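You operate a simulated robot arm through the tools that you are given. There is no shell and no other tool. Be economical: measure what you need, move in short steps, check, and stop when the job is done.

Carry out the task below with a simulated robot arm. There is one attempt and no reset: what you move stays moved.

Task
Open the lower drawer of the brown bench, take the green clip on the top of the brown bench and put it away in the inside of the lower bench drawer and shut the drawer again. Shut the grey drawer. Turn the speed dial to 2. Fetch the red gauge and stand it on the ledge under the cabinet shelves. Take the orange cup and leave it on the back of the blue table. Put one of the cartons from the top of the die bench on top of the small carton. Take the worn grey die and leave it on the blue die at the back. Close the second drawer from the top. Do these in any order. Set down upright: red gauge, orange cup.

The check looks at the end state, three seconds after you hand in, the way a careful person would. Anything else that was tipped, shoved, dropped, spilled or broken makes it a failure.

Robot
A 7-joint arm with a two-finger parallel gripper on a trunk, on a base that drives. Base frame: it is fixed to the floor where the robot stands at the start and does not move with it; the origin is under the middle of the robot, x ahead of it, y to its left, z up. Units: m, degrees, N and s.
Its first joint turns from -166.0 to 166.0 degrees. Places, roughly: back of the blue table (88x15 cm) [-1.22, -2.68, 0.76]; blue die at the back [-1.25, 0.75, 0.75]; carton [-1.5, -0.5, 1]; green clip (5x4x8 cm) [10, -0.1, 0.9]; grey drawer [4.2, 2.4, 0.8]; inside of the lower bench drawer [9.9, 0, 0.5]; ledge under the cabinet shelves (74x25 cm) [-1.3, -1.04, 0.98]; lower drawer of the brown bench [9.8, 0, 0.5]; orange cup (9x9x13 cm) [-1.2, -0.2, 0.9]; red gauge [-1.25, 0, 1]; second drawer [-0.8, -1, 0.7]; small carton [-1.5, 0.25, 1]; speed dial [2, 4.7, 0.8]; worn grey die [-1, -0.75, 1]. Payload 3.43 kg.
Tool frame: the origin (TCP) lies between the finger pads and is the grasp point; the fingertips stand 0.034 m ahead of it; z points along the fingers, y is the line along which they close. Largest opening 0.128 m; finger width 0.024, thickness 0.012; the body of the gripper, 0.048 by 0.13 m, starts 0.096 m behind the TCP.
Orientation is that of the tool frame in the base frame, as a unit quaternion [x, y, z, w]. With the fingers straight down and closing along the base's y, the tool's x points along the base's -x, its y along +y and its z along -z.

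Tools
- The arm moves only by the tool apply_moves. Its argument "moves" is a list of rows, each a list of 3 entries, a list of its own where there are three numbers: the shift along the tool's x, y, z in units of 25 mm (1.0 is 25 mm), then the turn, a rotation vector about the tool's x, y, z in units of 5 degrees (1.0 is 5 degrees), then the closure, from 0 (fully open) to 1 (shut). In form: [[[x, y, z], [ax, ay, az], grip], ...]. A call has 1 to 20 rows; each row shifts and turns the commanded pose from where the row before left it, along the tool's axes as they then stand. A call with a number of a shift or a turn outside -1 to 1 is refused whole. Rows are played at 5 a second. More than 0.05 m and 8.6 degrees between two rows, or a gripper value outside its range, and nothing of the call is played. Where a pose cannot be reached the arm comes as near as it can. A force on the tool above 40 N (or 10 N above the force at the start of the call, whichever is more), or a blocked arm, ends the call early, and 0.2 s more pass. The fingers move at their own pace (about 0.153 m/s each) and stop on an object; they squeeze with about 28 N. The grip force told is the motor's: it shows also when the fingers shut on nothing. Time passes only in rows, and 0.2 s behind the last, so rows that do not move let the fingers close. The reply holds the time, the measured pose of the TCP, the force on the tool along the base axes, the opening and the grip force, in the units named above and with some noise, with the torque about the TCP (base axes, N m) and any sound that the robot's microphone picked up.
- Cameras (640 x 400 px; columns grow to the right, rows downward): "scene" is now at [0.1558, 0.1837, 1.3576]; the picture's right is [-0.81, -0.58, 0.01], its down [-0.38, 0.52, -0.76] and it looks along [0.44, -0.63, -0.65] (base axes); focal length 214 px, centre (320, 200). "wrist" rides on the gripper at [0.076, -0.011, -0.16] in the tool frame; the picture's right is [0.15, 0.99, 0.00], its down [-0.88, 0.13, -0.46] and it looks along [-0.45, 0.07, 0.89] (tool axes); focal length 234 px, centre (320, 200). There is no depth. A picture from a camera that has moved, and an enlarged one, comes with that camera's place and axes in the base frame and with its lens.
- snapshot(camera): a new picture of that camera. It takes no simulated time.
- base_move(legs): drives the robot by 1 to 6 legs, each [ahead, turn to the left] in m and degrees, along the robot's own axes; the way and the turn of a leg run together, so that a leg with both is an arc; at most 1.5 m and 180 degrees a leg. The arm and the cameras ride along, it lands a little off, and it stops where it bumps. It gives what a move gives.
- turn_head(pan, tilt): turns the head with the scene camera to pan (to the left, within 120 degrees either way) and tilt (down, from -29 to 69), counted from straight ahead of the robot. It gives what a move gives.
- enlarge(camera, box): a new picture of the part [left, top, right, bottom] of that camera's present view, enlarged. It takes no simulated time.
- finish_job(): hands the job in; it is judged then, once.

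Go step by step. Nothing tells you exact positions but the pictures and the camera data: compare them with the known pose of the tool, close in by small moves and look again before you grip or let go. The budget is 217 turns and 218 pictures, counting those below and the enlarged ones. Unless the task says otherwise, let go and move clear before handing in.

The tools are called after "Request:" as a command line: name --argument value ..., lists and objects as JSON in quotes. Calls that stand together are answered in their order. apply_moves: Moves the arm, as the interface text tells. Its arguments: {"type":"object","properties":{"moves":{"type":"array"}},"required":["moves"]} The other tools are called the same way: base_move (legs) drives the base; turn_head (pan, tilt) turns the head that bears the scene camera; snapshot (camera) takes a picture; enlarge (camera, box) takes an enlarged picture of a part of a camera's view; finish_job () hands the job in.

At the start:

```text
time: 0.0
tool_pos: [0.6387, 0.2116, 0.8165]
orientation: [0.0, 1.0, 0.001, -0.001]
ft_force: [0.0, -0.1, -0.3]
moment: [0.0, 0.01, 0.01]
opening: 0.128
grasp_force: 0.1
robot x, y, heading: [-0.0033, 0.0143, -0.3]
head pan, tilt: [-54.5, 39.8]
```

scene: 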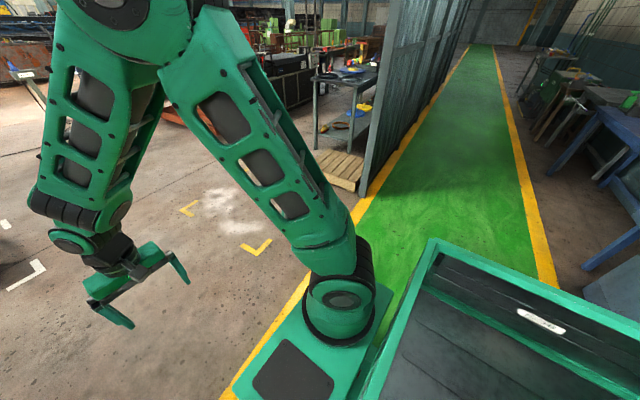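
wrist: 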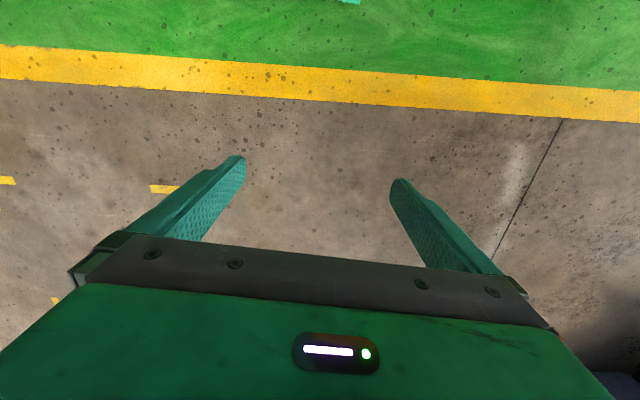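

I see the arm over an empty floor, with the work places behind and far ahead of me. I'll look around with the head first.

Request:
turn_head --pan -120 --tilt 25

Request:
snapshot --camera "scene"

Request:
turn_head --pan 120 --tilt 25

Request:
snapshot --camera "scene"

Request:
turn_head --pan 20 --tilt 10

Request:
snapshot --camera "scene"

```text
time: 1.4
tool_pos: [0.6275, 0.2116, 0.8237]
orientation: [0.001, 1.0, 0.0, 0.006]
ft_force: [0.3, -0.9, 0.3]
moment: [0.0, 0.02, 0.0]
opening: 0.1282
grasp_force: 0.0
robot x, y, heading: [-0.0012, 0.02, 0.2]
head pan, tilt: [-120.0, 25.0]
```

```text
215 pictures are left
camera scene: at [0.0607, 0.1731, 1.382], right [-0.87, 0.5, 0.01], down [0.2, 0.37, -0.91], along [-0.46, -0.79, -0.42], focal length 214 px, centre (320, 200)
```

scene: 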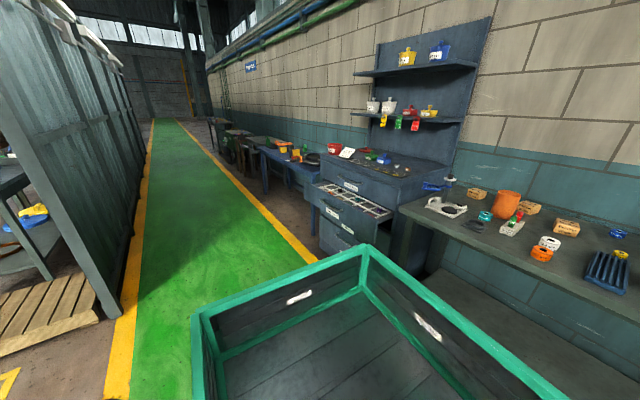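

```text
time: 4.8
tool_pos: [0.6289, 0.212, 0.8246]
orientation: [0.0, 1.0, 0.0, 0.006]
ft_force: [0.5, 0.1, 0.2]
moment: [0.02, -0.02, 0.01]
opening: 0.128
grasp_force: 0.0
robot x, y, heading: [0.0015, 0.0191, -0.0]
head pan, tilt: [120.0, 25.0]
```

```text
214 pictures are left
camera scene: at [0.0606, 0.3327, 1.382], right [0.87, 0.5, -0.01], down [0.2, -0.37, -0.91], along [-0.46, 0.79, -0.42], focal length 214 px, centre (320, 200)
```

scene: 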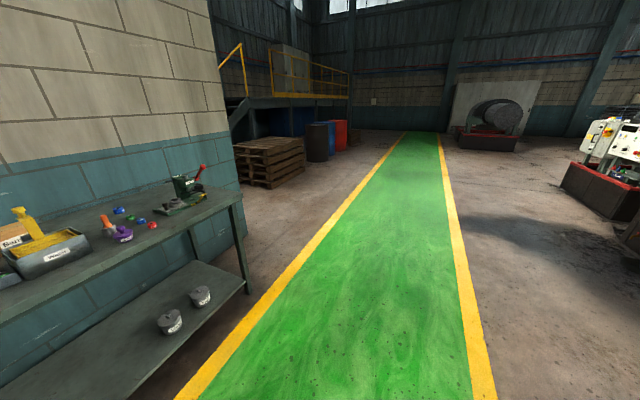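

```text
time: 6.5
tool_pos: [0.627, 0.2108, 0.8244]
orientation: [0.0, 1.0, 0.0, 0.006]
ft_force: [-0.4, 0.2, 0.1]
moment: [0.02, 0.01, -0.02]
opening: 0.1281
grasp_force: 0.0
robot x, y, heading: [-0.0039, 0.0169, 0.0]
head pan, tilt: [20.0, 10.0]
```

```text
213 pictures are left
camera scene: at [0.1944, 0.2848, 1.4045], right [0.34, -0.94, 0.0], down [-0.18, -0.06, -0.98], along [0.92, 0.34, -0.19], focal length 214 px, centre (320, 200)
```

scene: 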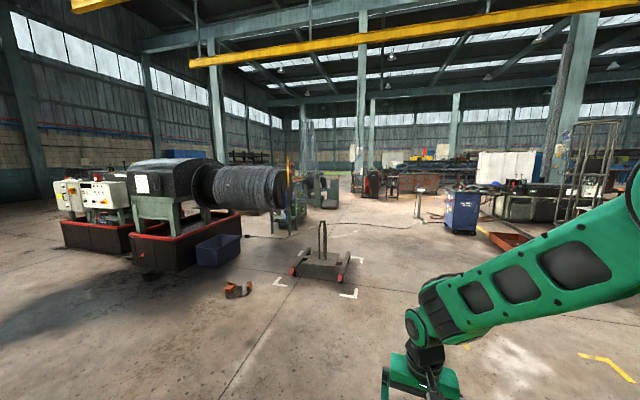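

The die bench, drawer cabinet and blue table stand along the wall behind me; I'll drive a little ahead for clearance, turn round and look.

Request:
base_move --legs '[[0.4, 0], [0, 180]]'

Request:
turn_head --pan 0 --tilt 25

Request:
snapshot --camera "scene"

Request:
turn_head --pan 50 --tilt 20

Request:
snapshot --camera "scene"

```text
time: 17.2
tool_pos: [-0.2512, -0.1412, 0.8244]
orientation: [1.0, -0.027, -0.006, 0.0]
ft_force: [-1.6, 0.4, 0.5]
moment: [0.02, -0.02, 0.0]
opening: 0.1283
grasp_force: 0.1
robot x, y, heading: [0.3931, 0.0597, 176.6]
head pan, tilt: [20.0, 10.0]
```

```text
time: 18.1
tool_pos: [-0.2413, -0.142, 0.8328]
orientation: [1.0, -0.027, -0.013, -0.001]
ft_force: [-1.0, -0.7, 0.2]
moment: [-0.01, -0.01, 0.03]
opening: 0.1281
grasp_force: 0.1
robot x, y, heading: [0.3895, 0.0611, 176.6]
head pan, tilt: [0.0, 25.0]
```

```text
212 pictures are left
camera scene: at [0.1749, -0.1611, 1.3801], right [0.06, 1.0, 0.0], down [0.43, -0.02, -0.9], along [-0.9, 0.05, -0.43], focal length 214 px, centre (320, 200)
```

scene: 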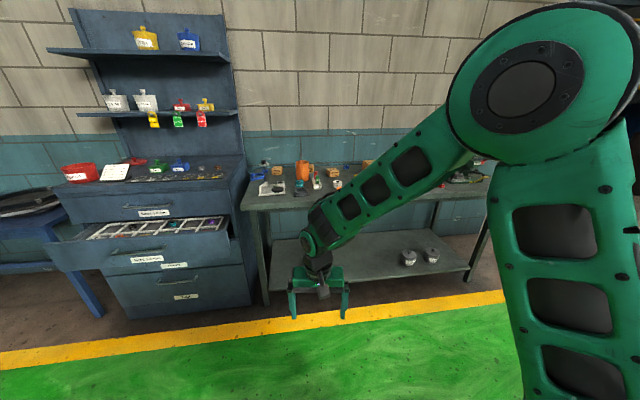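

```text
time: 19.2
tool_pos: [-0.2418, -0.1437, 0.8321]
orientation: [1.0, -0.028, -0.012, 0.0]
ft_force: [-0.3, 0.9, 0.3]
moment: [0.01, -0.02, 0.06]
opening: 0.1281
grasp_force: 0.0
robot x, y, heading: [0.3919, 0.062, 177.0]
head pan, tilt: [50.0, 20.0]
```

```text
211 pictures are left
camera scene: at [0.2026, -0.2339, 1.3886], right [-0.73, 0.69, -0.01], down [0.25, 0.25, -0.94], along [-0.64, -0.68, -0.35], focal length 214 px, centre (320, 200)
```

scene: 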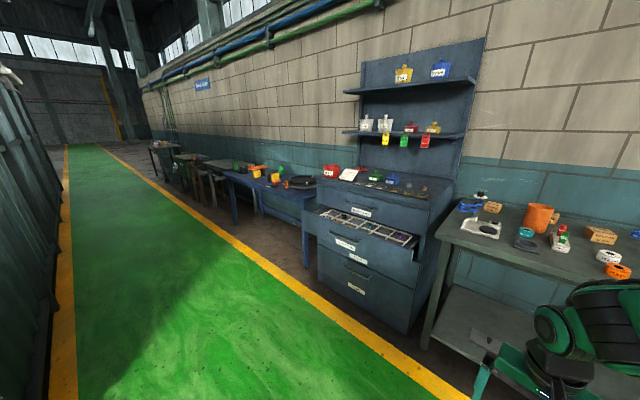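

The cabinet has its second drawer open. I'll enlarge to identify the small items on the bench and the cabinet.

Request:
enlarge --camera "scene" --box '[440, 170, 640, 295]'

Request:
enlarge --camera "scene" --box '[300, 60, 480, 340]'

Request:
turn_head --pan -45 --tilt 25

Request:
snapshot --camera "scene"

```text
3.20 times, centred on (540, 232) of scene
camera zoom: at [0.2026, -0.2339, 1.3886], right [-0.73, 0.69, -0.01], down [0.25, 0.25, -0.94], along [-0.64, -0.68, -0.35], focal length 686 px, centre (-384, 96)
```

zoom: 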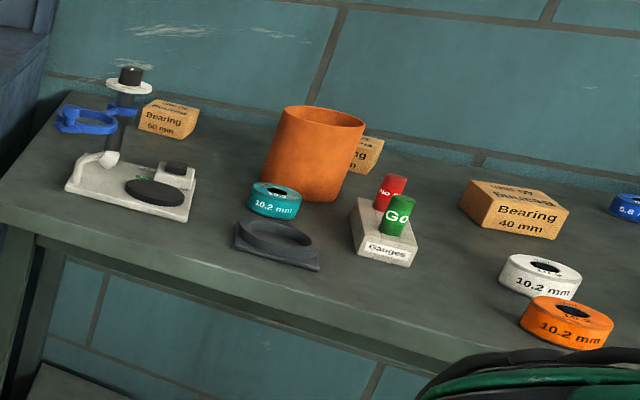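

```text
1.43 times, centred on (390, 200) of scene
camera zoom: at [0.2026, -0.2339, 1.3886], right [-0.73, 0.69, -0.01], down [0.25, 0.25, -0.94], along [-0.64, -0.68, -0.35], focal length 306 px, centre (220, 200)
```

zoom: 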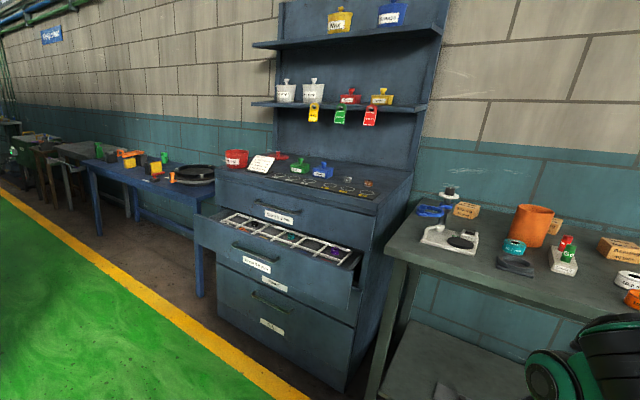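

```text
time: 21.0
tool_pos: [-0.2421, -0.1428, 0.8326]
orientation: [1.0, -0.028, -0.012, 0.0]
ft_force: [-0.1, 0.0, -0.4]
moment: [0.01, -0.02, 0.01]
opening: 0.1278
grasp_force: 0.0
robot x, y, heading: [0.3908, 0.0586, 176.9]
head pan, tilt: [-45.0, 25.0]
```

```text
208 pictures are left
camera scene: at [0.2053, -0.0974, 1.3805], right [0.75, 0.67, 0.01], down [0.29, -0.32, -0.9], along [-0.6, 0.68, -0.43], focal length 214 px, centre (320, 200)
```

scene: 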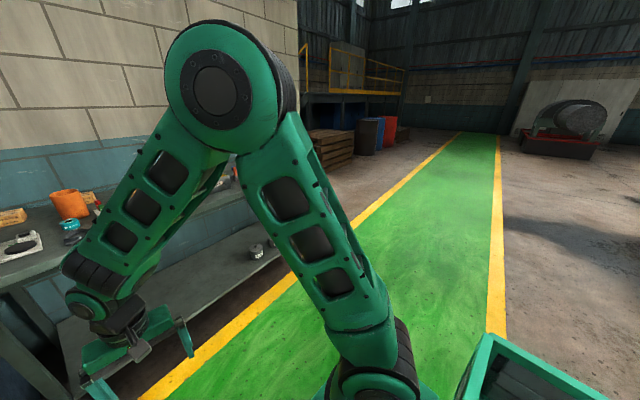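

The gauges block (red/green plugs), cup, cartons and dies are on the bench. I'll raise the arm and drive closer to see things better.

Request:
apply_moves --moves '[[[0, 0, -1], [0, 0, 0], 0], [[0, 0, -1], [0, 0, 0], 0], [[0, 0, -1], [0, 0, 0], 0], [[0, 0, -1], [0, 0, 0], 0], [[0, 0, -1], [0, 0, 0], 0], [[0, 0, -1], [0, 0, 0], 0], [[0, 0, -1], [0, 0, 0], 0], [[0, 0, -1], [0, 0, 0], 0], [[0, 0, -1], [0, 0, 0], 0], [[0, 0, -1], [0, 0, 0], 0], [[0, 0, -1], [0, 0, 0], 0], [[0, 0, -1], [0, 0, 0], 0]]'

Request:
turn_head --pan -5 --tilt 35

Request:
base_move --legs '[[0.4, 0]]'

Request:
snapshot --camera "scene"

Request:
snapshot --camera "wrist"

```text
time: 23.6
tool_pos: [-0.2334, -0.1426, 1.1332]
orientation: [1.0, -0.027, -0.012, -0.001]
ft_force: [-0.4, -0.2, -0.9]
moment: [0.0, 0.01, 0.02]
opening: 0.1281
grasp_force: 0.1
robot x, y, heading: [0.3909, 0.0613, 176.8]
head pan, tilt: [-45.0, 25.0]
```

```text
time: 24.6
tool_pos: [-0.235, -0.1437, 1.1333]
orientation: [1.0, -0.027, -0.011, 0.0]
ft_force: [-0.2, -0.6, -0.7]
moment: [0.01, -0.01, 0.02]
opening: 0.1282
grasp_force: 0.1
robot x, y, heading: [0.3875, 0.0643, 176.8]
head pan, tilt: [-5.0, 35.0]
```

```text
time: 27.1
tool_pos: [-0.6311, -0.1248, 1.1334]
orientation: [1.0, -0.025, -0.012, 0.0]
ft_force: [-0.4, -0.7, -0.3]
moment: [0.01, -0.02, 0.03]
opening: 0.1278
grasp_force: 0.0
robot x, y, heading: [-0.0133, 0.0858, 177.3]
head pan, tilt: [-5.0, 35.0]
```

```text
207 pictures are left
camera scene: at [-0.2173, -0.1326, 1.3644], right [0.14, 0.99, 0.0], down [0.58, -0.08, -0.81], along [-0.8, 0.11, -0.58], focal length 214 px, centre (320, 200)
```

scene: 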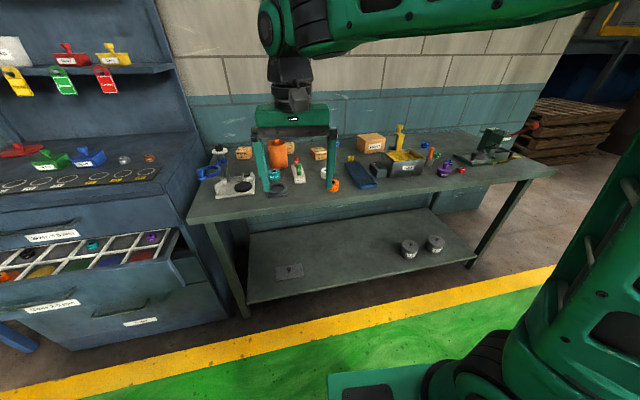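

```text
206 pictures are left
camera wrist: at [-0.5507, -0.1167, 1.2912], right [0.1, -1.0, 0.0], down [-0.87, -0.09, 0.48], along [-0.48, -0.04, -0.88], focal length 234 px, centre (320, 200)
```

wrist: 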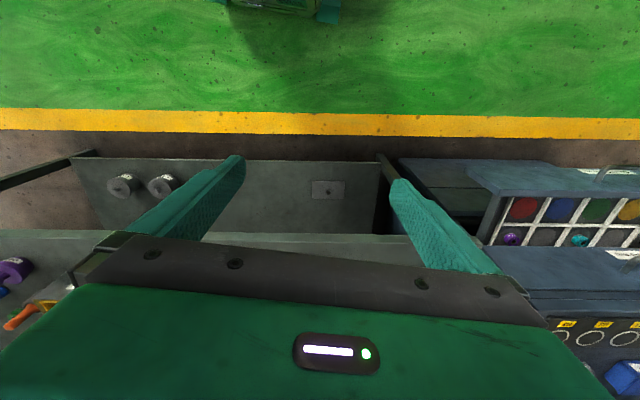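

Now a clearer view of the bench; I'll enlarge the item area and the drawer.

Request:
enlarge --camera "scene" --box '[190, 110, 370, 222]'

Request:
enlarge --camera "scene" --box '[320, 110, 560, 260]'

Request:
enlarge --camera "scene" --box '[0, 140, 240, 300]'

```text
3.56 times, centred on (280, 166) of scene
camera zoom: at [-0.2173, -0.1326, 1.3644], right [0.14, 0.99, 0.0], down [0.58, -0.08, -0.81], along [-0.8, 0.11, -0.58], focal length 763 px, centre (462, 321)
```

zoom: 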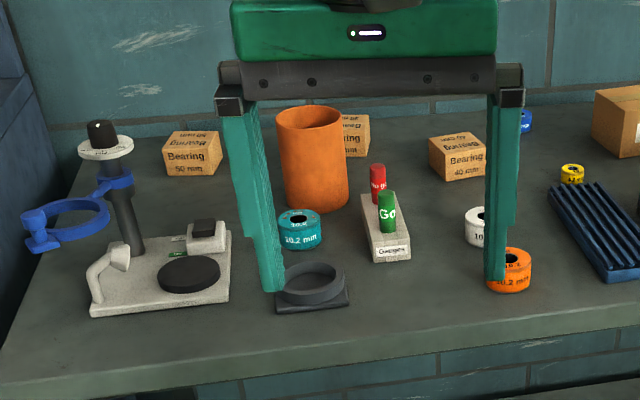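

```text
2.67 times, centred on (440, 185) of scene
camera zoom: at [-0.2173, -0.1326, 1.3644], right [0.14, 0.99, 0.0], down [0.58, -0.08, -0.81], along [-0.8, 0.11, -0.58], focal length 572 px, centre (0, 240)
```

zoom: 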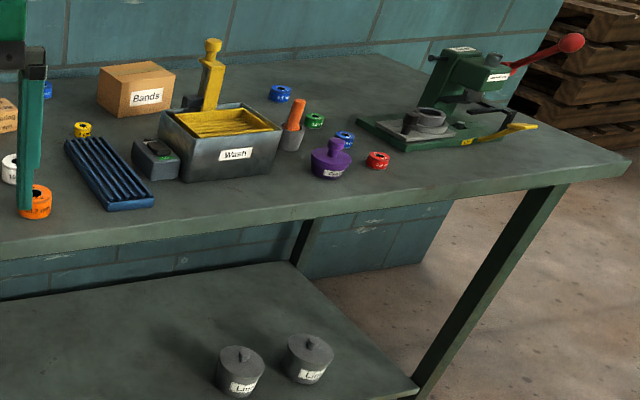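

```text
2.50 times, centred on (120, 220) of scene
camera zoom: at [-0.2173, -0.1326, 1.3644], right [0.14, 0.99, 0.0], down [0.58, -0.08, -0.81], along [-0.8, 0.11, -0.58], focal length 536 px, centre (820, 150)
```

zoom: 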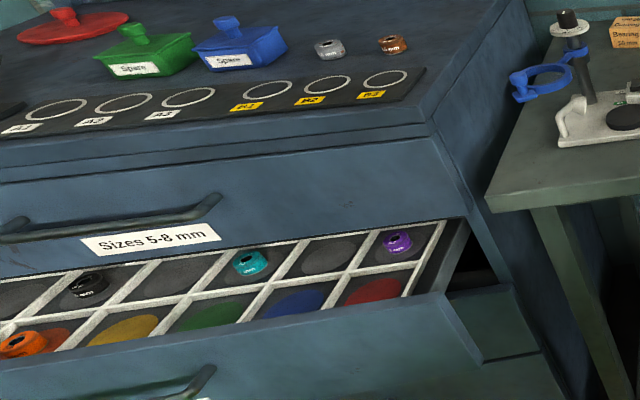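

Worn grey die is on the cabinet top, red gauge stands in the "Gauges" block, bench top is near z 0.86. First I go in front of the cabinet to shut its second drawer.

Request:
base_move --legs '[[0, 93], [0.88, 0], [0, -90]]'

Request:
turn_head --pan 10 --tilt 40

Request:
snapshot --camera "scene"

Request:
snapshot --camera "wrist"

```text
time: 40.7
tool_pos: [-0.5767, -1.0465, 1.1408]
orientation: [1.0, 0.015, -0.018, 0.0]
ft_force: [0.0, 0.2, -0.1]
moment: [-0.01, -0.01, -0.04]
opening: 0.1279
grasp_force: 0.0
robot x, y, heading: [0.0135, -0.8144, -178.5]
head pan, tilt: [-5.0, 35.0]
```

```text
time: 41.5
tool_pos: [-0.563, -1.0473, 1.1489]
orientation: [1.0, 0.014, -0.024, 0.0]
ft_force: [-0.6, -0.9, 0.4]
moment: [-0.04, 0.0, -0.03]
opening: 0.1282
grasp_force: 0.1
robot x, y, heading: [0.0132, -0.8175, -178.4]
head pan, tilt: [10.0, 40.0]
```

```text
202 pictures are left
camera scene: at [-0.1728, -1.0678, 1.3569], right [-0.2, 0.98, 0.0], down [0.64, 0.13, -0.76], along [-0.74, -0.15, -0.65], focal length 214 px, centre (320, 200)
```

scene: 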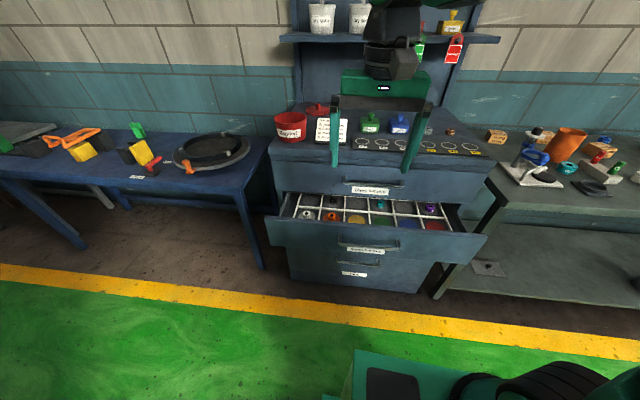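

```text
201 pictures are left
camera wrist: at [-0.4795, -1.0326, 1.304], right [0.18, -0.98, -0.01], down [-0.85, -0.16, 0.5], along [-0.49, -0.08, -0.87], focal length 234 px, centre (320, 200)
```

wrist: 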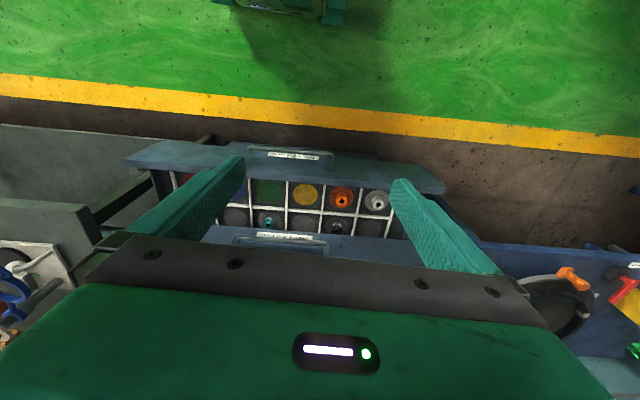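

The open second drawer's front is at about x −0.70, z 0.55–0.76. I'll shut the fingers, tilt them forward 60°, and check.

Request:
apply_moves --moves '[[[0, 0, 0], [0, -1, 0], 1], [[0, 0, 0], [0, -1, 0], 1], [[0, 0, 0], [0, -1, 0], 1], [[0, 0, 0], [0, -1, 0], 1], [[0, 0, 0], [0, -1, 0], 1], [[0, 0, 0], [0, -1, 0], 1], [[0, 0, 0], [0, -1, 0], 1], [[0, 0, 0], [0, -1, 0], 1], [[0, 0, 0], [0, -1, 0], 1], [[0, 0, 0], [0, -1, 0], 1], [[0, 0, 0], [0, -1, 0], 1], [[0, 0, 0], [0, -1, 0], 1]]'

Request:
snapshot --camera "scene"

```text
time: 44.0
tool_pos: [-0.5623, -1.0466, 1.1488]
orientation: [0.853, 0.012, -0.522, 0.007]
ft_force: [0.3, 0.1, -0.5]
moment: [0.0, -0.03, 0.02]
opening: 0.0003
grasp_force: 27.9
robot x, y, heading: [0.0126, -0.8135, -178.4]
head pan, tilt: [10.0, 40.0]
```

```text
200 pictures are left
camera scene: at [-0.1727, -1.0678, 1.3569], right [-0.2, 0.98, 0.0], down [0.64, 0.13, -0.76], along [-0.74, -0.15, -0.65], focal length 214 px, centre (320, 200)
```

scene: 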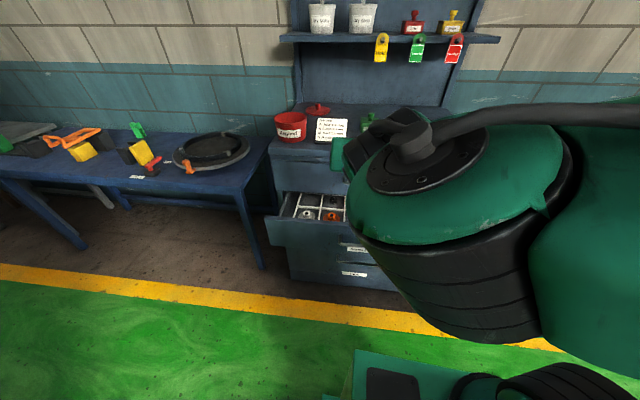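

Fingers point forward and down now. I'll lower in front of the drawer face.

Request:
apply_moves --moves '[[[0.8, 0, 0.41], [0, 0, 0], 1], [[0.8, 0, 0.41], [0, 0, 0], 1], [[0.8, 0, 0.41], [0, 0, 0], 1], [[0.8, 0, 0.41], [0, 0, 0], 1], [[0.8, 0, 0.41], [0, 0, 0], 1], [[0.8, 0, 0.41], [0, 0, 0], 1], [[0.8, 0, 0.41], [0, 0, 0], 1], [[0.8, 0, 0.41], [0, 0, 0], 1], [[0.8, 0, 0.41], [0, 0, 0], 1], [[0.8, 0, 0.41], [0, 0, 0], 1], [[0.8, 0, 0.41], [0, 0, 0], 1], [[0.8, 0, 0.41], [0, 0, 0], 1], [[0.8, 0, 0.41], [0, 0, 0], 1], [[0.8, 0, 0.41], [0, 0, 0], 1], [[0.8, 0, 0.41], [0, 0, 0], 1], [[0.8, 0, 0.41], [0, 0, 0], 1], [[0.8, 0, 0.41], [0, 0, 0], 1], [[0.8, 0, 0.41], [0, 0, 0], 1], [[0.8, 0, 0.41], [0, 0, 0], 1], [[0.8, 0, 0.41], [0, 0, 0], 1]]'

Request:
snapshot --camera "wrist"

Request:
snapshot --camera "scene"

```text
time: 48.2
tool_pos: [-0.5628, -1.0463, 1.0079]
orientation: [0.854, 0.016, -0.521, 0.004]
ft_force: [0.9, -0.8, 0.7]
moment: [0.0, 0.0, 0.02]
opening: 0.0
grasp_force: 28.1
out of reach, approached as far as the arm can: row 7, 8, 9, 10, 11, 12, 13, 14, 15, 16, 17, 18, 19, 20
robot x, y, heading: [0.014, -0.8125, -178.6]
head pan, tilt: [10.0, 40.0]
```

```text
199 pictures are left
camera wrist: at [-0.3874, -1.0296, 1.014], right [0.1, -0.99, -0.14], down [0.01, -0.14, 0.99], along [-1.0, -0.1, -0.01], focal length 234 px, centre (320, 200)
```

wrist: 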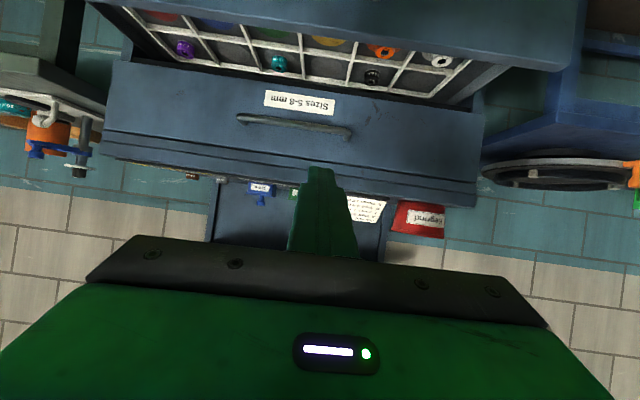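

```text
198 pictures are left
camera scene: at [-0.1727, -1.0679, 1.3569], right [-0.2, 0.98, 0.0], down [0.64, 0.13, -0.76], along [-0.74, -0.15, -0.65], focal length 214 px, centre (320, 200)
```

scene: 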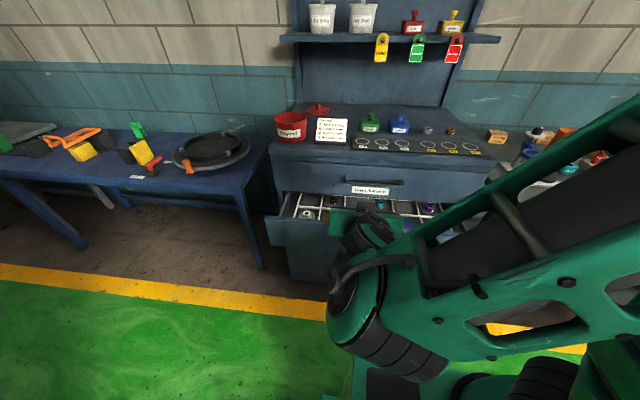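

That pose is too near for the arm. I back up and extend instead.

Request:
base_move --legs '[[-0.25, 0]]'

Request:
apply_moves --moves '[[[-0.45, 0, 0.89], [0, 0, 0], 1], [[-0.45, 0, 0.89], [0, 0, 0], 1], [[-0.45, 0, 0.89], [0, 0, 0], 1], [[-0.45, 0, 0.89], [0, 0, 0], 1], [[-0.45, 0, 0.89], [0, 0, 0], 1], [[-0.45, 0, 0.89], [0, 0, 0], 1], [[0.8, 0, 0.41], [0, 0, 0], 1], [[0.8, 0, 0.41], [0, 0, 0], 1], [[0.8, 0, 0.41], [0, 0, 0], 1], [[0.8, 0, 0.41], [0, 0, 0], 1]]'

```text
time: 50.1
tool_pos: [-0.3053, -1.0392, 1.0078]
orientation: [0.854, 0.015, -0.52, 0.003]
ft_force: [0.2, -0.8, -0.7]
moment: [0.0, -0.03, -0.01]
opening: 0.0003
grasp_force: 28.2
robot x, y, heading: [0.2698, -0.8078, -178.3]
head pan, tilt: [10.0, 40.0]
```

```text
time: 52.3
tool_pos: [-0.444, -1.0429, 0.9267]
orientation: [0.85, 0.016, -0.526, 0.003]
ft_force: [0.5, 0.2, -0.6]
moment: [0.0, 0.0, 0.0]
opening: 0.0002
grasp_force: 27.9
robot x, y, heading: [0.2699, -0.8051, -178.6]
head pan, tilt: [10.0, 40.0]
```

Reach works now. Lowering further to drawer-face height.

Request:
apply_moves --moves '[[[1, 0, 0.51], [0, 0, 0], 1], [[1, 0, 0.51], [0, 0, 0], 1], [[1, 0, 0.51], [0, 0, 0], 1], [[1, 0, 0.51], [0, 0, 0], 1], [[1, 0, 0.51], [0, 0, 0], 1], [[1, 0, 0.51], [0, 0, 0], 1], [[1, 0, 0.51], [0, 0, 0], 1], [[1, 0, 0.51], [0, 0, 0], 1]]'

Request:
snapshot --camera "wrist"

Request:
snapshot --camera "scene"

```text
time: 54.1
tool_pos: [-0.4462, -1.0414, 0.7013]
orientation: [0.85, 0.017, -0.527, 0.004]
ft_force: [0.8, 0.9, 0.7]
moment: [0.02, 0.0, 0.01]
opening: 0.0
grasp_force: 27.6
robot x, y, heading: [0.2737, -0.8077, -178.7]
head pan, tilt: [10.0, 40.0]
```

```text
197 pictures are left
camera wrist: at [-0.2707, -1.0237, 0.7045], right [0.1, -0.99, -0.14], down [0.02, -0.14, 0.99], along [-1.0, -0.1, 0.01], focal length 234 px, centre (320, 200)
```

wrist: 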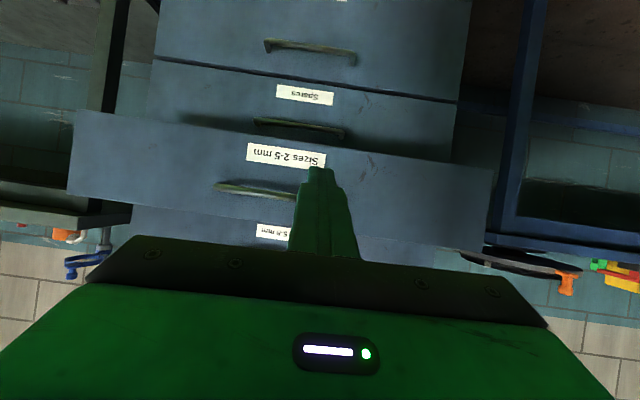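

```text
196 pictures are left
camera scene: at [0.085, -1.0606, 1.3569], right [-0.2, 0.98, 0.0], down [0.64, 0.13, -0.76], along [-0.74, -0.15, -0.65], focal length 214 px, centre (320, 200)
```

scene: 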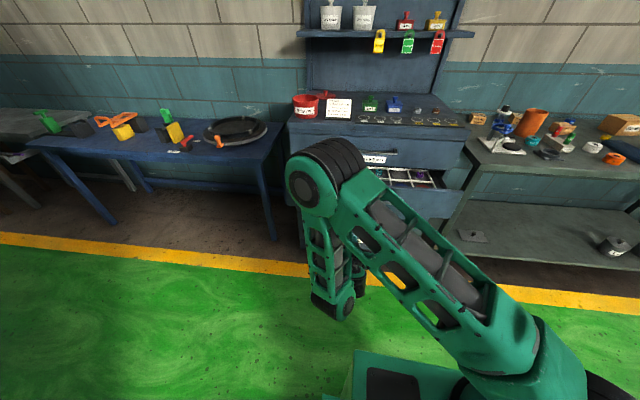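

The drawer face is centred near y −0.98. I'll shift there, lower slightly below the handle, and approach.

Request:
apply_moves --moves '[[[0.7, -0.8, 0.36], [0, 0, 0], 1], [[0.7, -0.8, 0.36], [0, 0, 0], 1], [[0.7, -0.8, 0.36], [0, 0, 0], 1], [[-0.45, 0, 0.89], [0, 0, 0], 1], [[-0.45, 0, 0.89], [0, 0, 0], 1], [[-0.45, 0, 0.89], [0, 0, 0], 1], [[-0.45, 0, 0.89], [0, 0, 0], 1], [[-0.45, 0, 0.89], [0, 0, 0], 1], [[-0.45, 0, 0.89], [0, 0, 0], 1]]'

Request:
snapshot --camera "wrist"

```text
time: 56.1
tool_pos: [-0.5982, -0.9837, 0.6439]
orientation: [0.85, 0.017, -0.526, 0.004]
ft_force: [0.1, -0.1, 0.5]
moment: [0.01, 0.01, 0.0]
opening: 0.0
grasp_force: 27.8
robot x, y, heading: [0.2708, -0.8046, -178.5]
head pan, tilt: [10.0, 40.0]
```

```text
195 pictures are left
camera wrist: at [-0.4217, -0.9657, 0.6473], right [0.1, -0.99, -0.14], down [0.02, -0.14, 0.99], along [-1.0, -0.1, 0.01], focal length 234 px, centre (320, 200)
```

wrist: 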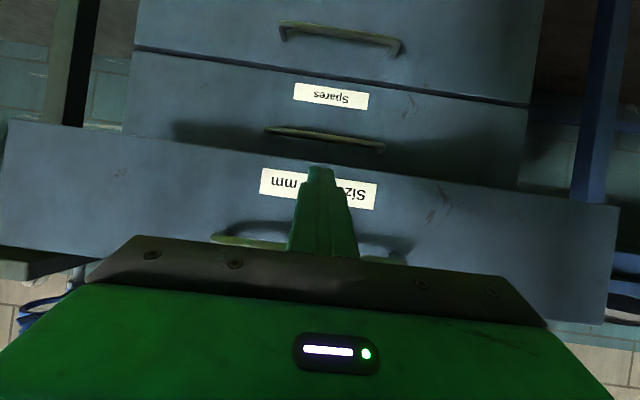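

Fingertip is centred on the drawer label. Pushing in short steps.

Request:
apply_moves --moves '[[[-0.45, 0, 0.89], [0, 0, 0], 1], [[-0.45, 0, 0.89], [0, 0, 0], 1], [[-0.3, 0, 0.6], [0, 0, 0], 1], [[-0.3, 0, 0.6], [0, 0, 0], 1], [[-0.3, 0, 0.6], [0, 0, 0], 1], [[-0.3, 0, 0.6], [0, 0, 0], 1], [[-0.3, 0, 0.6], [0, 0, 0], 1], [[-0.3, 0, 0.6], [0, 0, 0], 1], [[-0.3, 0, 0.6], [0, 0, 0], 1]]'

Request:
snapshot --camera "wrist"

```text
time: 58.1
tool_pos: [-0.765, -0.9896, 0.6431]
orientation: [0.85, 0.016, -0.526, 0.003]
ft_force: [0.4, 0.0, 0.9]
moment: [0.0, -0.04, -0.01]
opening: 0.0
grasp_force: 28.1
robot x, y, heading: [0.2713, -0.8056, -177.9]
head pan, tilt: [10.0, 40.0]
```

```text
194 pictures are left
camera wrist: at [-0.5882, -0.9721, 0.6467], right [0.1, -0.99, -0.14], down [0.02, -0.14, 0.99], along [-1.0, -0.1, 0.01], focal length 234 px, centre (320, 200)
```

wrist: 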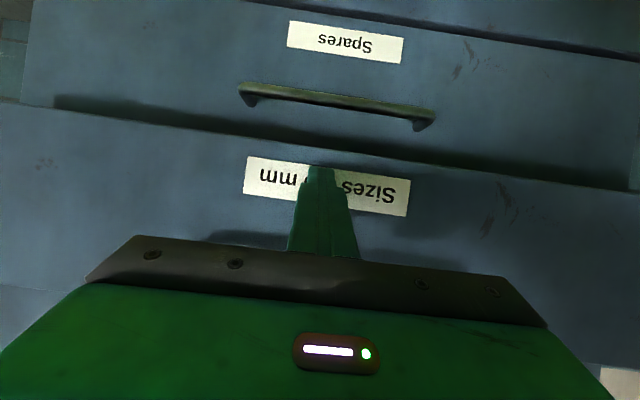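

No big resistance yet; keep pushing.

Request:
apply_moves --moves '[[[-0.3, 0, 0.6], [0, 0, 0], 1], [[-0.3, 0, 0.6], [0, 0, 0], 1], [[-0.3, 0, 0.6], [0, 0, 0], 1], [[-0.3, 0, 0.6], [0, 0, 0], 1], [[-0.3, 0, 0.6], [0, 0, 0], 1], [[-0.3, 0, 0.6], [0, 0, 0], 1], [[-0.3, 0, 0.6], [0, 0, 0], 1], [[-0.3, 0, 0.6], [0, 0, 0], 1], [[-0.3, 0, 0.6], [0, 0, 0], 1]]'

Request:
snapshot --camera "wrist"

Request:
snapshot --camera "scene"

```text
time: 59.6
tool_pos: [-0.8533, -0.9938, 0.6541]
orientation: [0.849, 0.016, -0.528, 0.002]
ft_force: [0.4, -0.5, -0.3]
moment: [-0.02, 0.08, 0.04]
opening: 0.0
grasp_force: 27.8
robot x, y, heading: [0.2744, -0.8048, -178.3]
head pan, tilt: [10.0, 40.0]
stopped in row 7: the force on the tool passed its limit at 88 N (the readings are from after the stop); the commanded pose is now the measured one
```

```text
193 pictures are left
camera wrist: at [-0.6771, -0.9762, 0.658], right [0.1, -0.98, -0.14], down [0.02, -0.14, 0.99], along [-1.0, -0.1, 0.01], focal length 234 px, centre (320, 200)
```

wrist: 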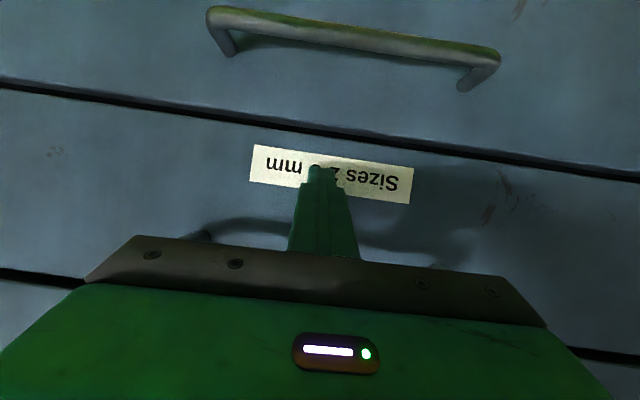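

```text
192 pictures are left
camera scene: at [0.0845, -1.0607, 1.3568], right [-0.2, 0.98, 0.0], down [0.64, 0.13, -0.76], along [-0.74, -0.15, -0.65], focal length 214 px, centre (320, 200)
```

scene: 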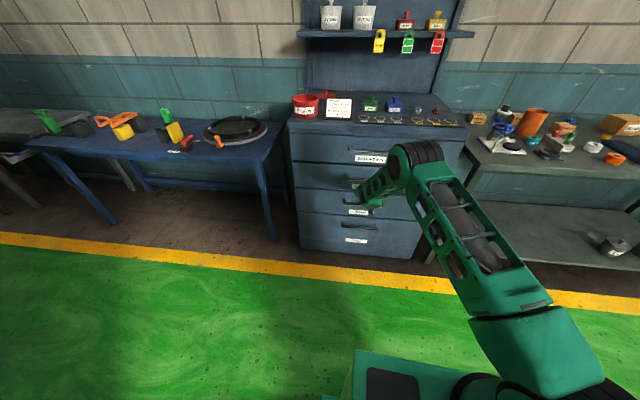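

The second drawer is flush. Retreating and raising the arm.

Request:
apply_moves --moves '[[[0.45, 0, -0.89], [0, 0, 0], 1], [[0.45, 0, -0.89], [0, 0, 0], 1], [[0.45, 0, -0.89], [0, 0, 0], 1], [[0.45, 0, -0.89], [0, 0, 0], 1], [[0.45, 0, -0.89], [0, 0, 0], 1], [[0.45, 0, -0.89], [0, 0, 0], 1], [[0.45, 0, -0.89], [0, 0, 0], 1], [[-1, 0, -0.51], [0, 0, 0], 1], [[-1, 0, -0.51], [0, 0, 0], 1], [[-1, 0, -0.51], [0, 0, 0], 1], [[-1, 0, -0.51], [0, 0, 0], 1], [[-1, 0, -0.51], [0, 0, 0], 1], [[-1, 0, -0.51], [0, 0, 0], 1], [[-1, 0, -0.51], [0, 0, 0], 0], [[-1, 0, -0.51], [0, 0, 0], 0], [[-1, 0, -0.51], [0, 0, 0], 0], [[-1, 0, -0.51], [0, 0, 0], 0], [[-1, 0, -0.51], [0, 0, 0], 0], [[-1, 0, -0.51], [0, 0, 0], 0], [[-1, 0, -0.51], [0, 0, 0], 0]]'

Request:
apply_moves --moves '[[[0, 0, 0], [0, 1, 0], 0], [[0, 0, 0], [0, 1, 0], 0], [[0, 0, 0], [0, 1, 0], 0], [[0, 0, 0], [0, 1, 0], 0], [[0, 0, 0], [0, 1, 0], 0], [[0, 0, 0], [0, 1, 0], 0], [[0, 0, 0], [0, 1, 0], 0], [[0, 0, 0], [0, 1, 0], 0], [[0, 0, 0], [0, 1, 0], 0], [[0, 0, 0], [0, 1, 0], 0], [[0, 0, 0], [0, 1, 0], 0], [[0, 0, 0], [0, 1, 0], 0], [[0, 0, 0], [0, 0.5, 0], 0]]'

```text
time: 63.8
tool_pos: [-0.6733, -0.9925, 1.019]
orientation: [0.849, 0.016, -0.528, 0.002]
ft_force: [-1.1, -0.3, -0.5]
moment: [0.03, 0.01, -0.01]
opening: 0.1282
grasp_force: 0.1
robot x, y, heading: [0.2702, -0.8017, -178.2]
head pan, tilt: [10.0, 40.0]
```

```text
time: 66.6
tool_pos: [-0.6738, -0.9916, 1.0187]
orientation: [1.0, 0.015, -0.011, -0.007]
ft_force: [0.6, -0.5, 0.5]
moment: [0.0, 0.0, 0.03]
opening: 0.128
grasp_force: 0.1
robot x, y, heading: [0.2704, -0.8013, -178.3]
head pan, tilt: [10.0, 40.0]
```

Next is the worn grey die on the cabinet top, under a shelf overhang. I'll retract a bit, drive closer and look.

Request:
apply_moves --moves '[[[1, 0, -1], [0, 0, 0], 0], [[1, 0, -1], [0, 0, 0], 0], [[1, 0, -1], [0, 0, 0], 0], [[1, 0, -1], [0, 0, 0], 0], [[1, 0, 0], [0, 0, 0], 0], [[1, 0, 0], [0, 0, 0], 0]]'

Request:
base_move --legs '[[0.35, 0]]'

Request:
turn_head --pan -15 --tilt 30

Request:
snapshot --camera "scene"

Request:
snapshot --camera "wrist"

```text
time: 68.0
tool_pos: [-0.522, -0.9877, 1.115]
orientation: [1.0, 0.015, -0.01, -0.007]
ft_force: [-0.4, 0.1, -1.4]
moment: [0.03, -0.07, 0.02]
opening: 0.1282
grasp_force: 0.0
robot x, y, heading: [0.2698, -0.8047, -178.3]
head pan, tilt: [10.0, 40.0]
```

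```text
time: 70.2
tool_pos: [-0.8609, -0.9971, 1.1148]
orientation: [1.0, 0.014, -0.012, -0.007]
ft_force: [-0.5, 0.5, 0.0]
moment: [-0.01, -0.01, 0.01]
opening: 0.1278
grasp_force: 0.0
robot x, y, heading: [-0.0645, -0.8151, -178.5]
head pan, tilt: [10.0, 40.0]
```

```text
time: 71.1
tool_pos: [-0.8485, -0.9982, 1.1253]
orientation: [1.0, 0.015, -0.016, -0.007]
ft_force: [-0.1, 0.9, 1.0]
moment: [0.0, 0.01, -0.02]
opening: 0.1281
grasp_force: 0.1
robot x, y, heading: [-0.0715, -0.8114, -178.4]
head pan, tilt: [-15.0, 30.0]
```

```text
191 pictures are left
camera scene: at [-0.2604, -1.0323, 1.3722], right [0.23, 0.97, 0.0], down [0.5, -0.12, -0.86], along [-0.84, 0.2, -0.51], focal length 214 px, centre (320, 200)
```

scene: 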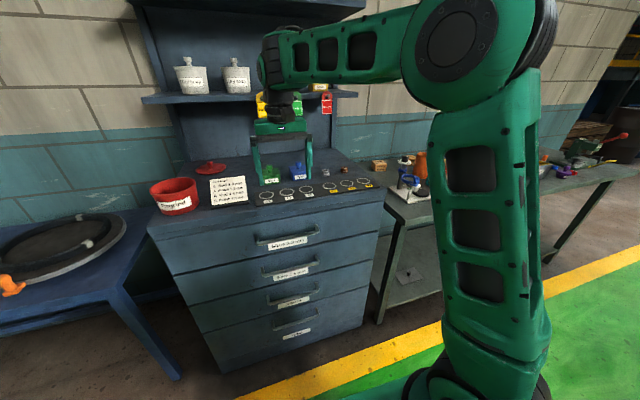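

```text
190 pictures are left
camera wrist: at [-0.7674, -0.9851, 1.2817], right [0.18, -0.98, -0.02], down [-0.86, -0.16, 0.48], along [-0.48, -0.07, -0.88], focal length 234 px, centre (320, 200)
```

wrist: 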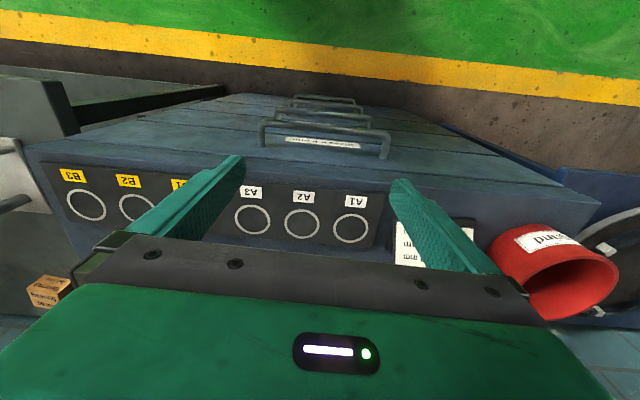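

Cabinet top is about z 0.97. I enlarge the die area.

Request:
enlarge --camera "scene" --box '[230, 80, 430, 205]'

```text
3.20 times, centred on (330, 142) of scene
camera zoom: at [-0.2604, -1.0323, 1.3722], right [0.23, 0.97, 0.0], down [0.5, -0.12, -0.86], along [-0.84, 0.2, -0.51], focal length 686 px, centre (288, 384)
```

zoom: 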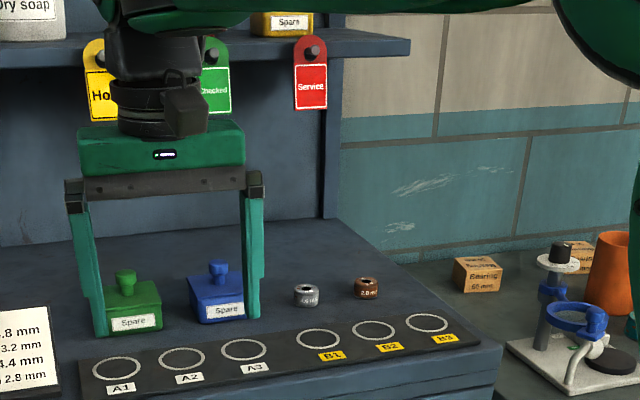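

The grey die is near (−1.13, −0.80), the shelf edge overhangs near x −1.2, so I approach tilted forward 40°.

Request:
apply_moves --moves '[[[0, -1, 0], [0, -1, 0], 0.3], [[0, -1, 0], [0, -1, 0], 0.3], [[0, -1, 0], [0, -1, 0], 0.3], [[0, -1, 0], [0, -1, 0], 0.3], [[0, -1, 0], [0, -1, 0], 0.3], [[0, -1, 0], [0, -1, 0], 0.3], [[0, -1, 0], [0, -1, 0], 0.3], [[0, -1, 0], [0, -1, 0], 0.3], [[0, 0, 0], [0, 0, 0], 0.3]]'

Request:
snapshot --camera "wrist"

Request:
snapshot --camera "scene"

```text
time: 73.1
tool_pos: [-0.8529, -0.7982, 1.1281]
orientation: [0.933, 0.016, -0.359, -0.001]
ft_force: [-0.5, 0.2, 1.0]
moment: [-0.02, -0.01, -0.01]
opening: 0.0895
grasp_force: 0.1
robot x, y, heading: [-0.0717, -0.8146, -178.4]
head pan, tilt: [-15.0, 30.0]
```

```text
188 pictures are left
camera wrist: at [-0.6909, -0.7818, 1.1949], right [0.14, -0.98, -0.11], down [-0.35, -0.15, 0.93], along [-0.93, -0.09, -0.36], focal length 234 px, centre (320, 200)
```

wrist: 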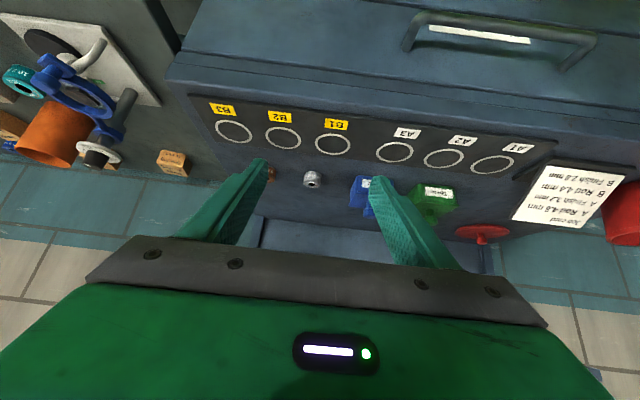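

```text
187 pictures are left
camera scene: at [-0.2603, -1.0322, 1.3722], right [0.23, 0.97, 0.0], down [0.5, -0.12, -0.86], along [-0.84, 0.2, -0.51], focal length 214 px, centre (320, 200)
```

scene: 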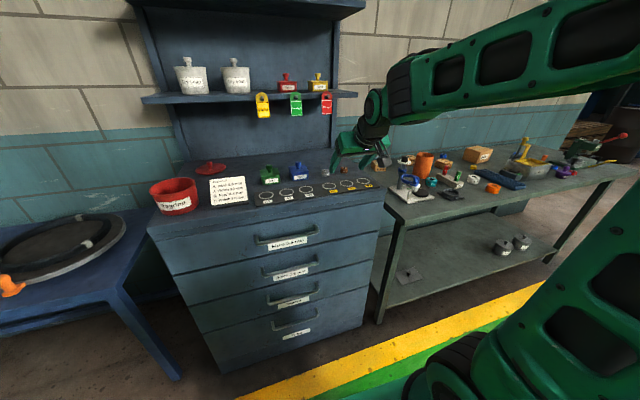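

Both cameras agree on the die at (−1.13, −0.80). Approaching most of the way.

Request:
apply_moves --moves '[[[-0.396, 0, 0.955], [0, 0, 0], 0.3], [[-0.396, 0, 0.955], [0, 0, 0], 0.3], [[-0.396, 0, 0.955], [0, 0, 0], 0.3], [[-0.396, 0, 0.955], [0, 0, 0], 0.3], [[-0.396, 0, 0.955], [0, 0, 0], 0.3], [[-0.396, 0, 0.955], [0, 0, 0], 0.3], [[-0.396, 0, 0.955], [0, 0, 0], 0.3], [[-0.396, 0, 0.955], [0, 0, 0], 0.3]]'

Request:
snapshot --camera "wrist"

Request:
enlarge --camera "scene" --box '[230, 80, 430, 205]'

```text
time: 74.9
tool_pos: [-1.0394, -0.8036, 1.0356]
orientation: [0.933, 0.016, -0.358, -0.001]
ft_force: [0.1, -0.1, 0.9]
moment: [0.01, -0.02, 0.0]
opening: 0.0896
grasp_force: 0.0
robot x, y, heading: [-0.0726, -0.8134, -178.4]
head pan, tilt: [-15.0, 30.0]
```

```text
186 pictures are left
camera wrist: at [-0.8766, -0.7871, 1.1037], right [0.14, -0.98, -0.11], down [-0.35, -0.15, 0.93], along [-0.93, -0.09, -0.36], focal length 234 px, centre (320, 200)
```

wrist: 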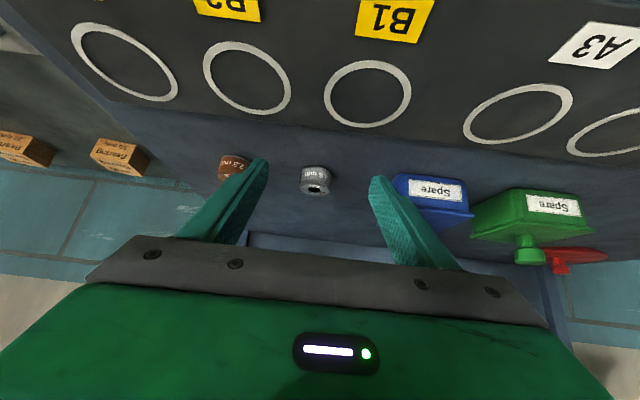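

```text
3.20 times, centred on (330, 142) of scene
camera zoom: at [-0.26, -1.0322, 1.3722], right [0.23, 0.97, 0.0], down [0.5, -0.12, -0.86], along [-0.84, 0.2, -0.51], focal length 686 px, centre (288, 384)
```

zoom: 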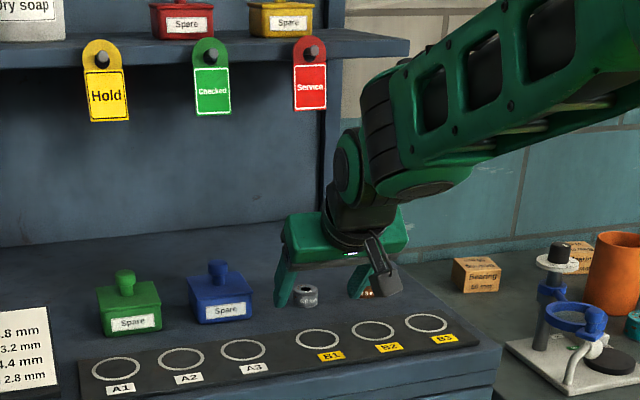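

Fingers straddle the die well. Narrow the opening, finish the approach and close.

Request:
apply_moves --moves '[[[0, 0, 0], [0, 0, 0], 0.5], [[-0.436, 0, 0.928], [0, 0, 0], 0.5], [[-0.436, 0, 0.928], [0, 0, 0], 0.5], [[-0.436, 0, 0.928], [0, 0, 0], 0.5]]'

Request:
snapshot --camera "wrist"

```text
time: 76.1
tool_pos: [-1.0976, -0.8058, 1.0252]
orientation: [0.93, 0.017, -0.368, 0.0]
ft_force: [-0.6, -0.2, -1.7]
moment: [0.03, 0.02, 0.02]
opening: 0.0639
grasp_force: 0.1
robot x, y, heading: [-0.0686, -0.8178, -178.4]
head pan, tilt: [-15.0, 30.0]
stopped in row 4: the force on the tool passed its limit at 69 N (the readings are from after the stop); the commanded pose is now the measured one
```

```text
184 pictures are left
camera wrist: at [-0.9346, -0.7896, 1.0895], right [0.14, -0.98, -0.11], down [-0.33, -0.15, 0.93], along [-0.93, -0.09, -0.34], focal length 234 px, centre (320, 200)
```

wrist: 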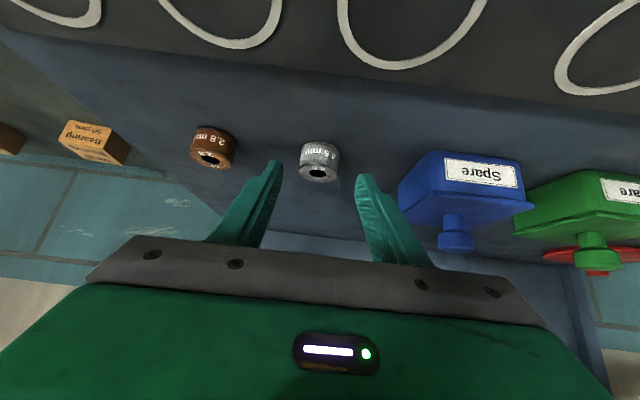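

A touch on the cabinet top; the die sits just between the tips. I lower 11 mm and close.

Request:
apply_moves --moves '[[[0.15, 0, 0.17], [0, 0, 0], 0.5], [[0.15, 0, 0.17], [0, 0, 0], 0.5], [[0, 0, 0], [0, 0, 0], 0.7], [[0, 0, 0], [0, 0, 0], 1], [[0, 0, 0], [0, 0, 0], 1], [[0, 0, 0], [0, 0, 0], 1]]'

Request:
snapshot --camera "wrist"

```text
time: 77.5
tool_pos: [-1.0987, -0.807, 1.0135]
orientation: [0.93, 0.016, -0.367, 0.0]
ft_force: [0.5, -1.4, 4.9]
moment: [-0.1, 0.07, 0.03]
opening: 0.0329
grasp_force: 27.9
robot x, y, heading: [-0.0678, -0.8168, -178.5]
head pan, tilt: [-15.0, 30.0]
```

```text
183 pictures are left
camera wrist: at [-0.9352, -0.7902, 1.078], right [0.14, -0.98, -0.11], down [-0.33, -0.15, 0.93], along [-0.94, -0.09, -0.34], focal length 234 px, centre (320, 200)
```

wrist: 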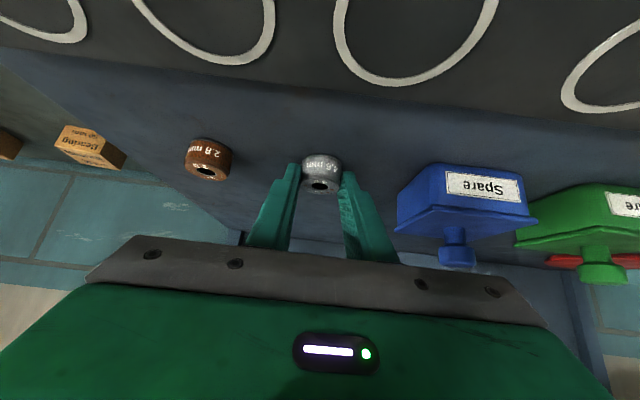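

The die is held (33 mm). Lift straight and retreat, keeping the tilt.

Request:
apply_moves --moves '[[[-0.67, 0, -0.74], [0, 0, 0], 1], [[-0.67, 0, -0.74], [0, 0, 0], 1], [[-0.67, 0, -0.74], [0, 0, 0], 1], [[-0.2, 0, -0.97], [0, 0, 0], 1], [[0.5, 0, -0.86], [0, 0, 0], 1], [[0.74, 0, -0.67], [0, 0, 0], 1], [[0.74, 0, -0.67], [0, 0, 0], 1], [[0.74, 0, -0.67], [0, 0, 0], 1], [[0.74, 0, -0.67], [0, 0, 0], 1], [[0.74, 0, -0.67], [0, 0, 0], 1], [[0.74, 0, -0.67], [0, 0, 0], 1], [[0.74, 0, -0.67], [0, 0, 0], 1], [[0.74, 0, -0.67], [0, 0, 0], 1], [[0.74, 0, -0.67], [0, 0, 0], 1], [[0.74, 0, -0.67], [0, 0, 0], 1]]'

Request:
snapshot --camera "wrist"

```text
time: 80.7
tool_pos: [-0.8125, -0.798, 1.1124]
orientation: [0.93, 0.017, -0.367, -0.001]
ft_force: [-1.0, 0.6, -1.4]
moment: [0.02, -0.02, -0.01]
opening: 0.0332
grasp_force: 27.5
robot x, y, heading: [-0.0666, -0.8153, -178.1]
head pan, tilt: [-15.0, 30.0]
```

```text
182 pictures are left
camera wrist: at [-0.6478, -0.7825, 1.1776], right [0.14, -0.98, -0.11], down [-0.33, -0.15, 0.93], along [-0.93, -0.09, -0.34], focal length 234 px, centre (320, 200)
```

wrist: 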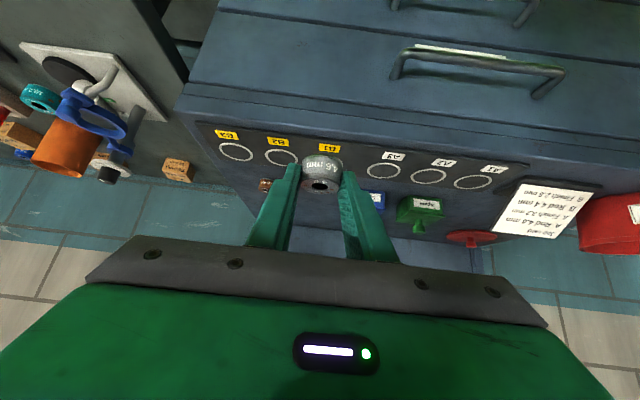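

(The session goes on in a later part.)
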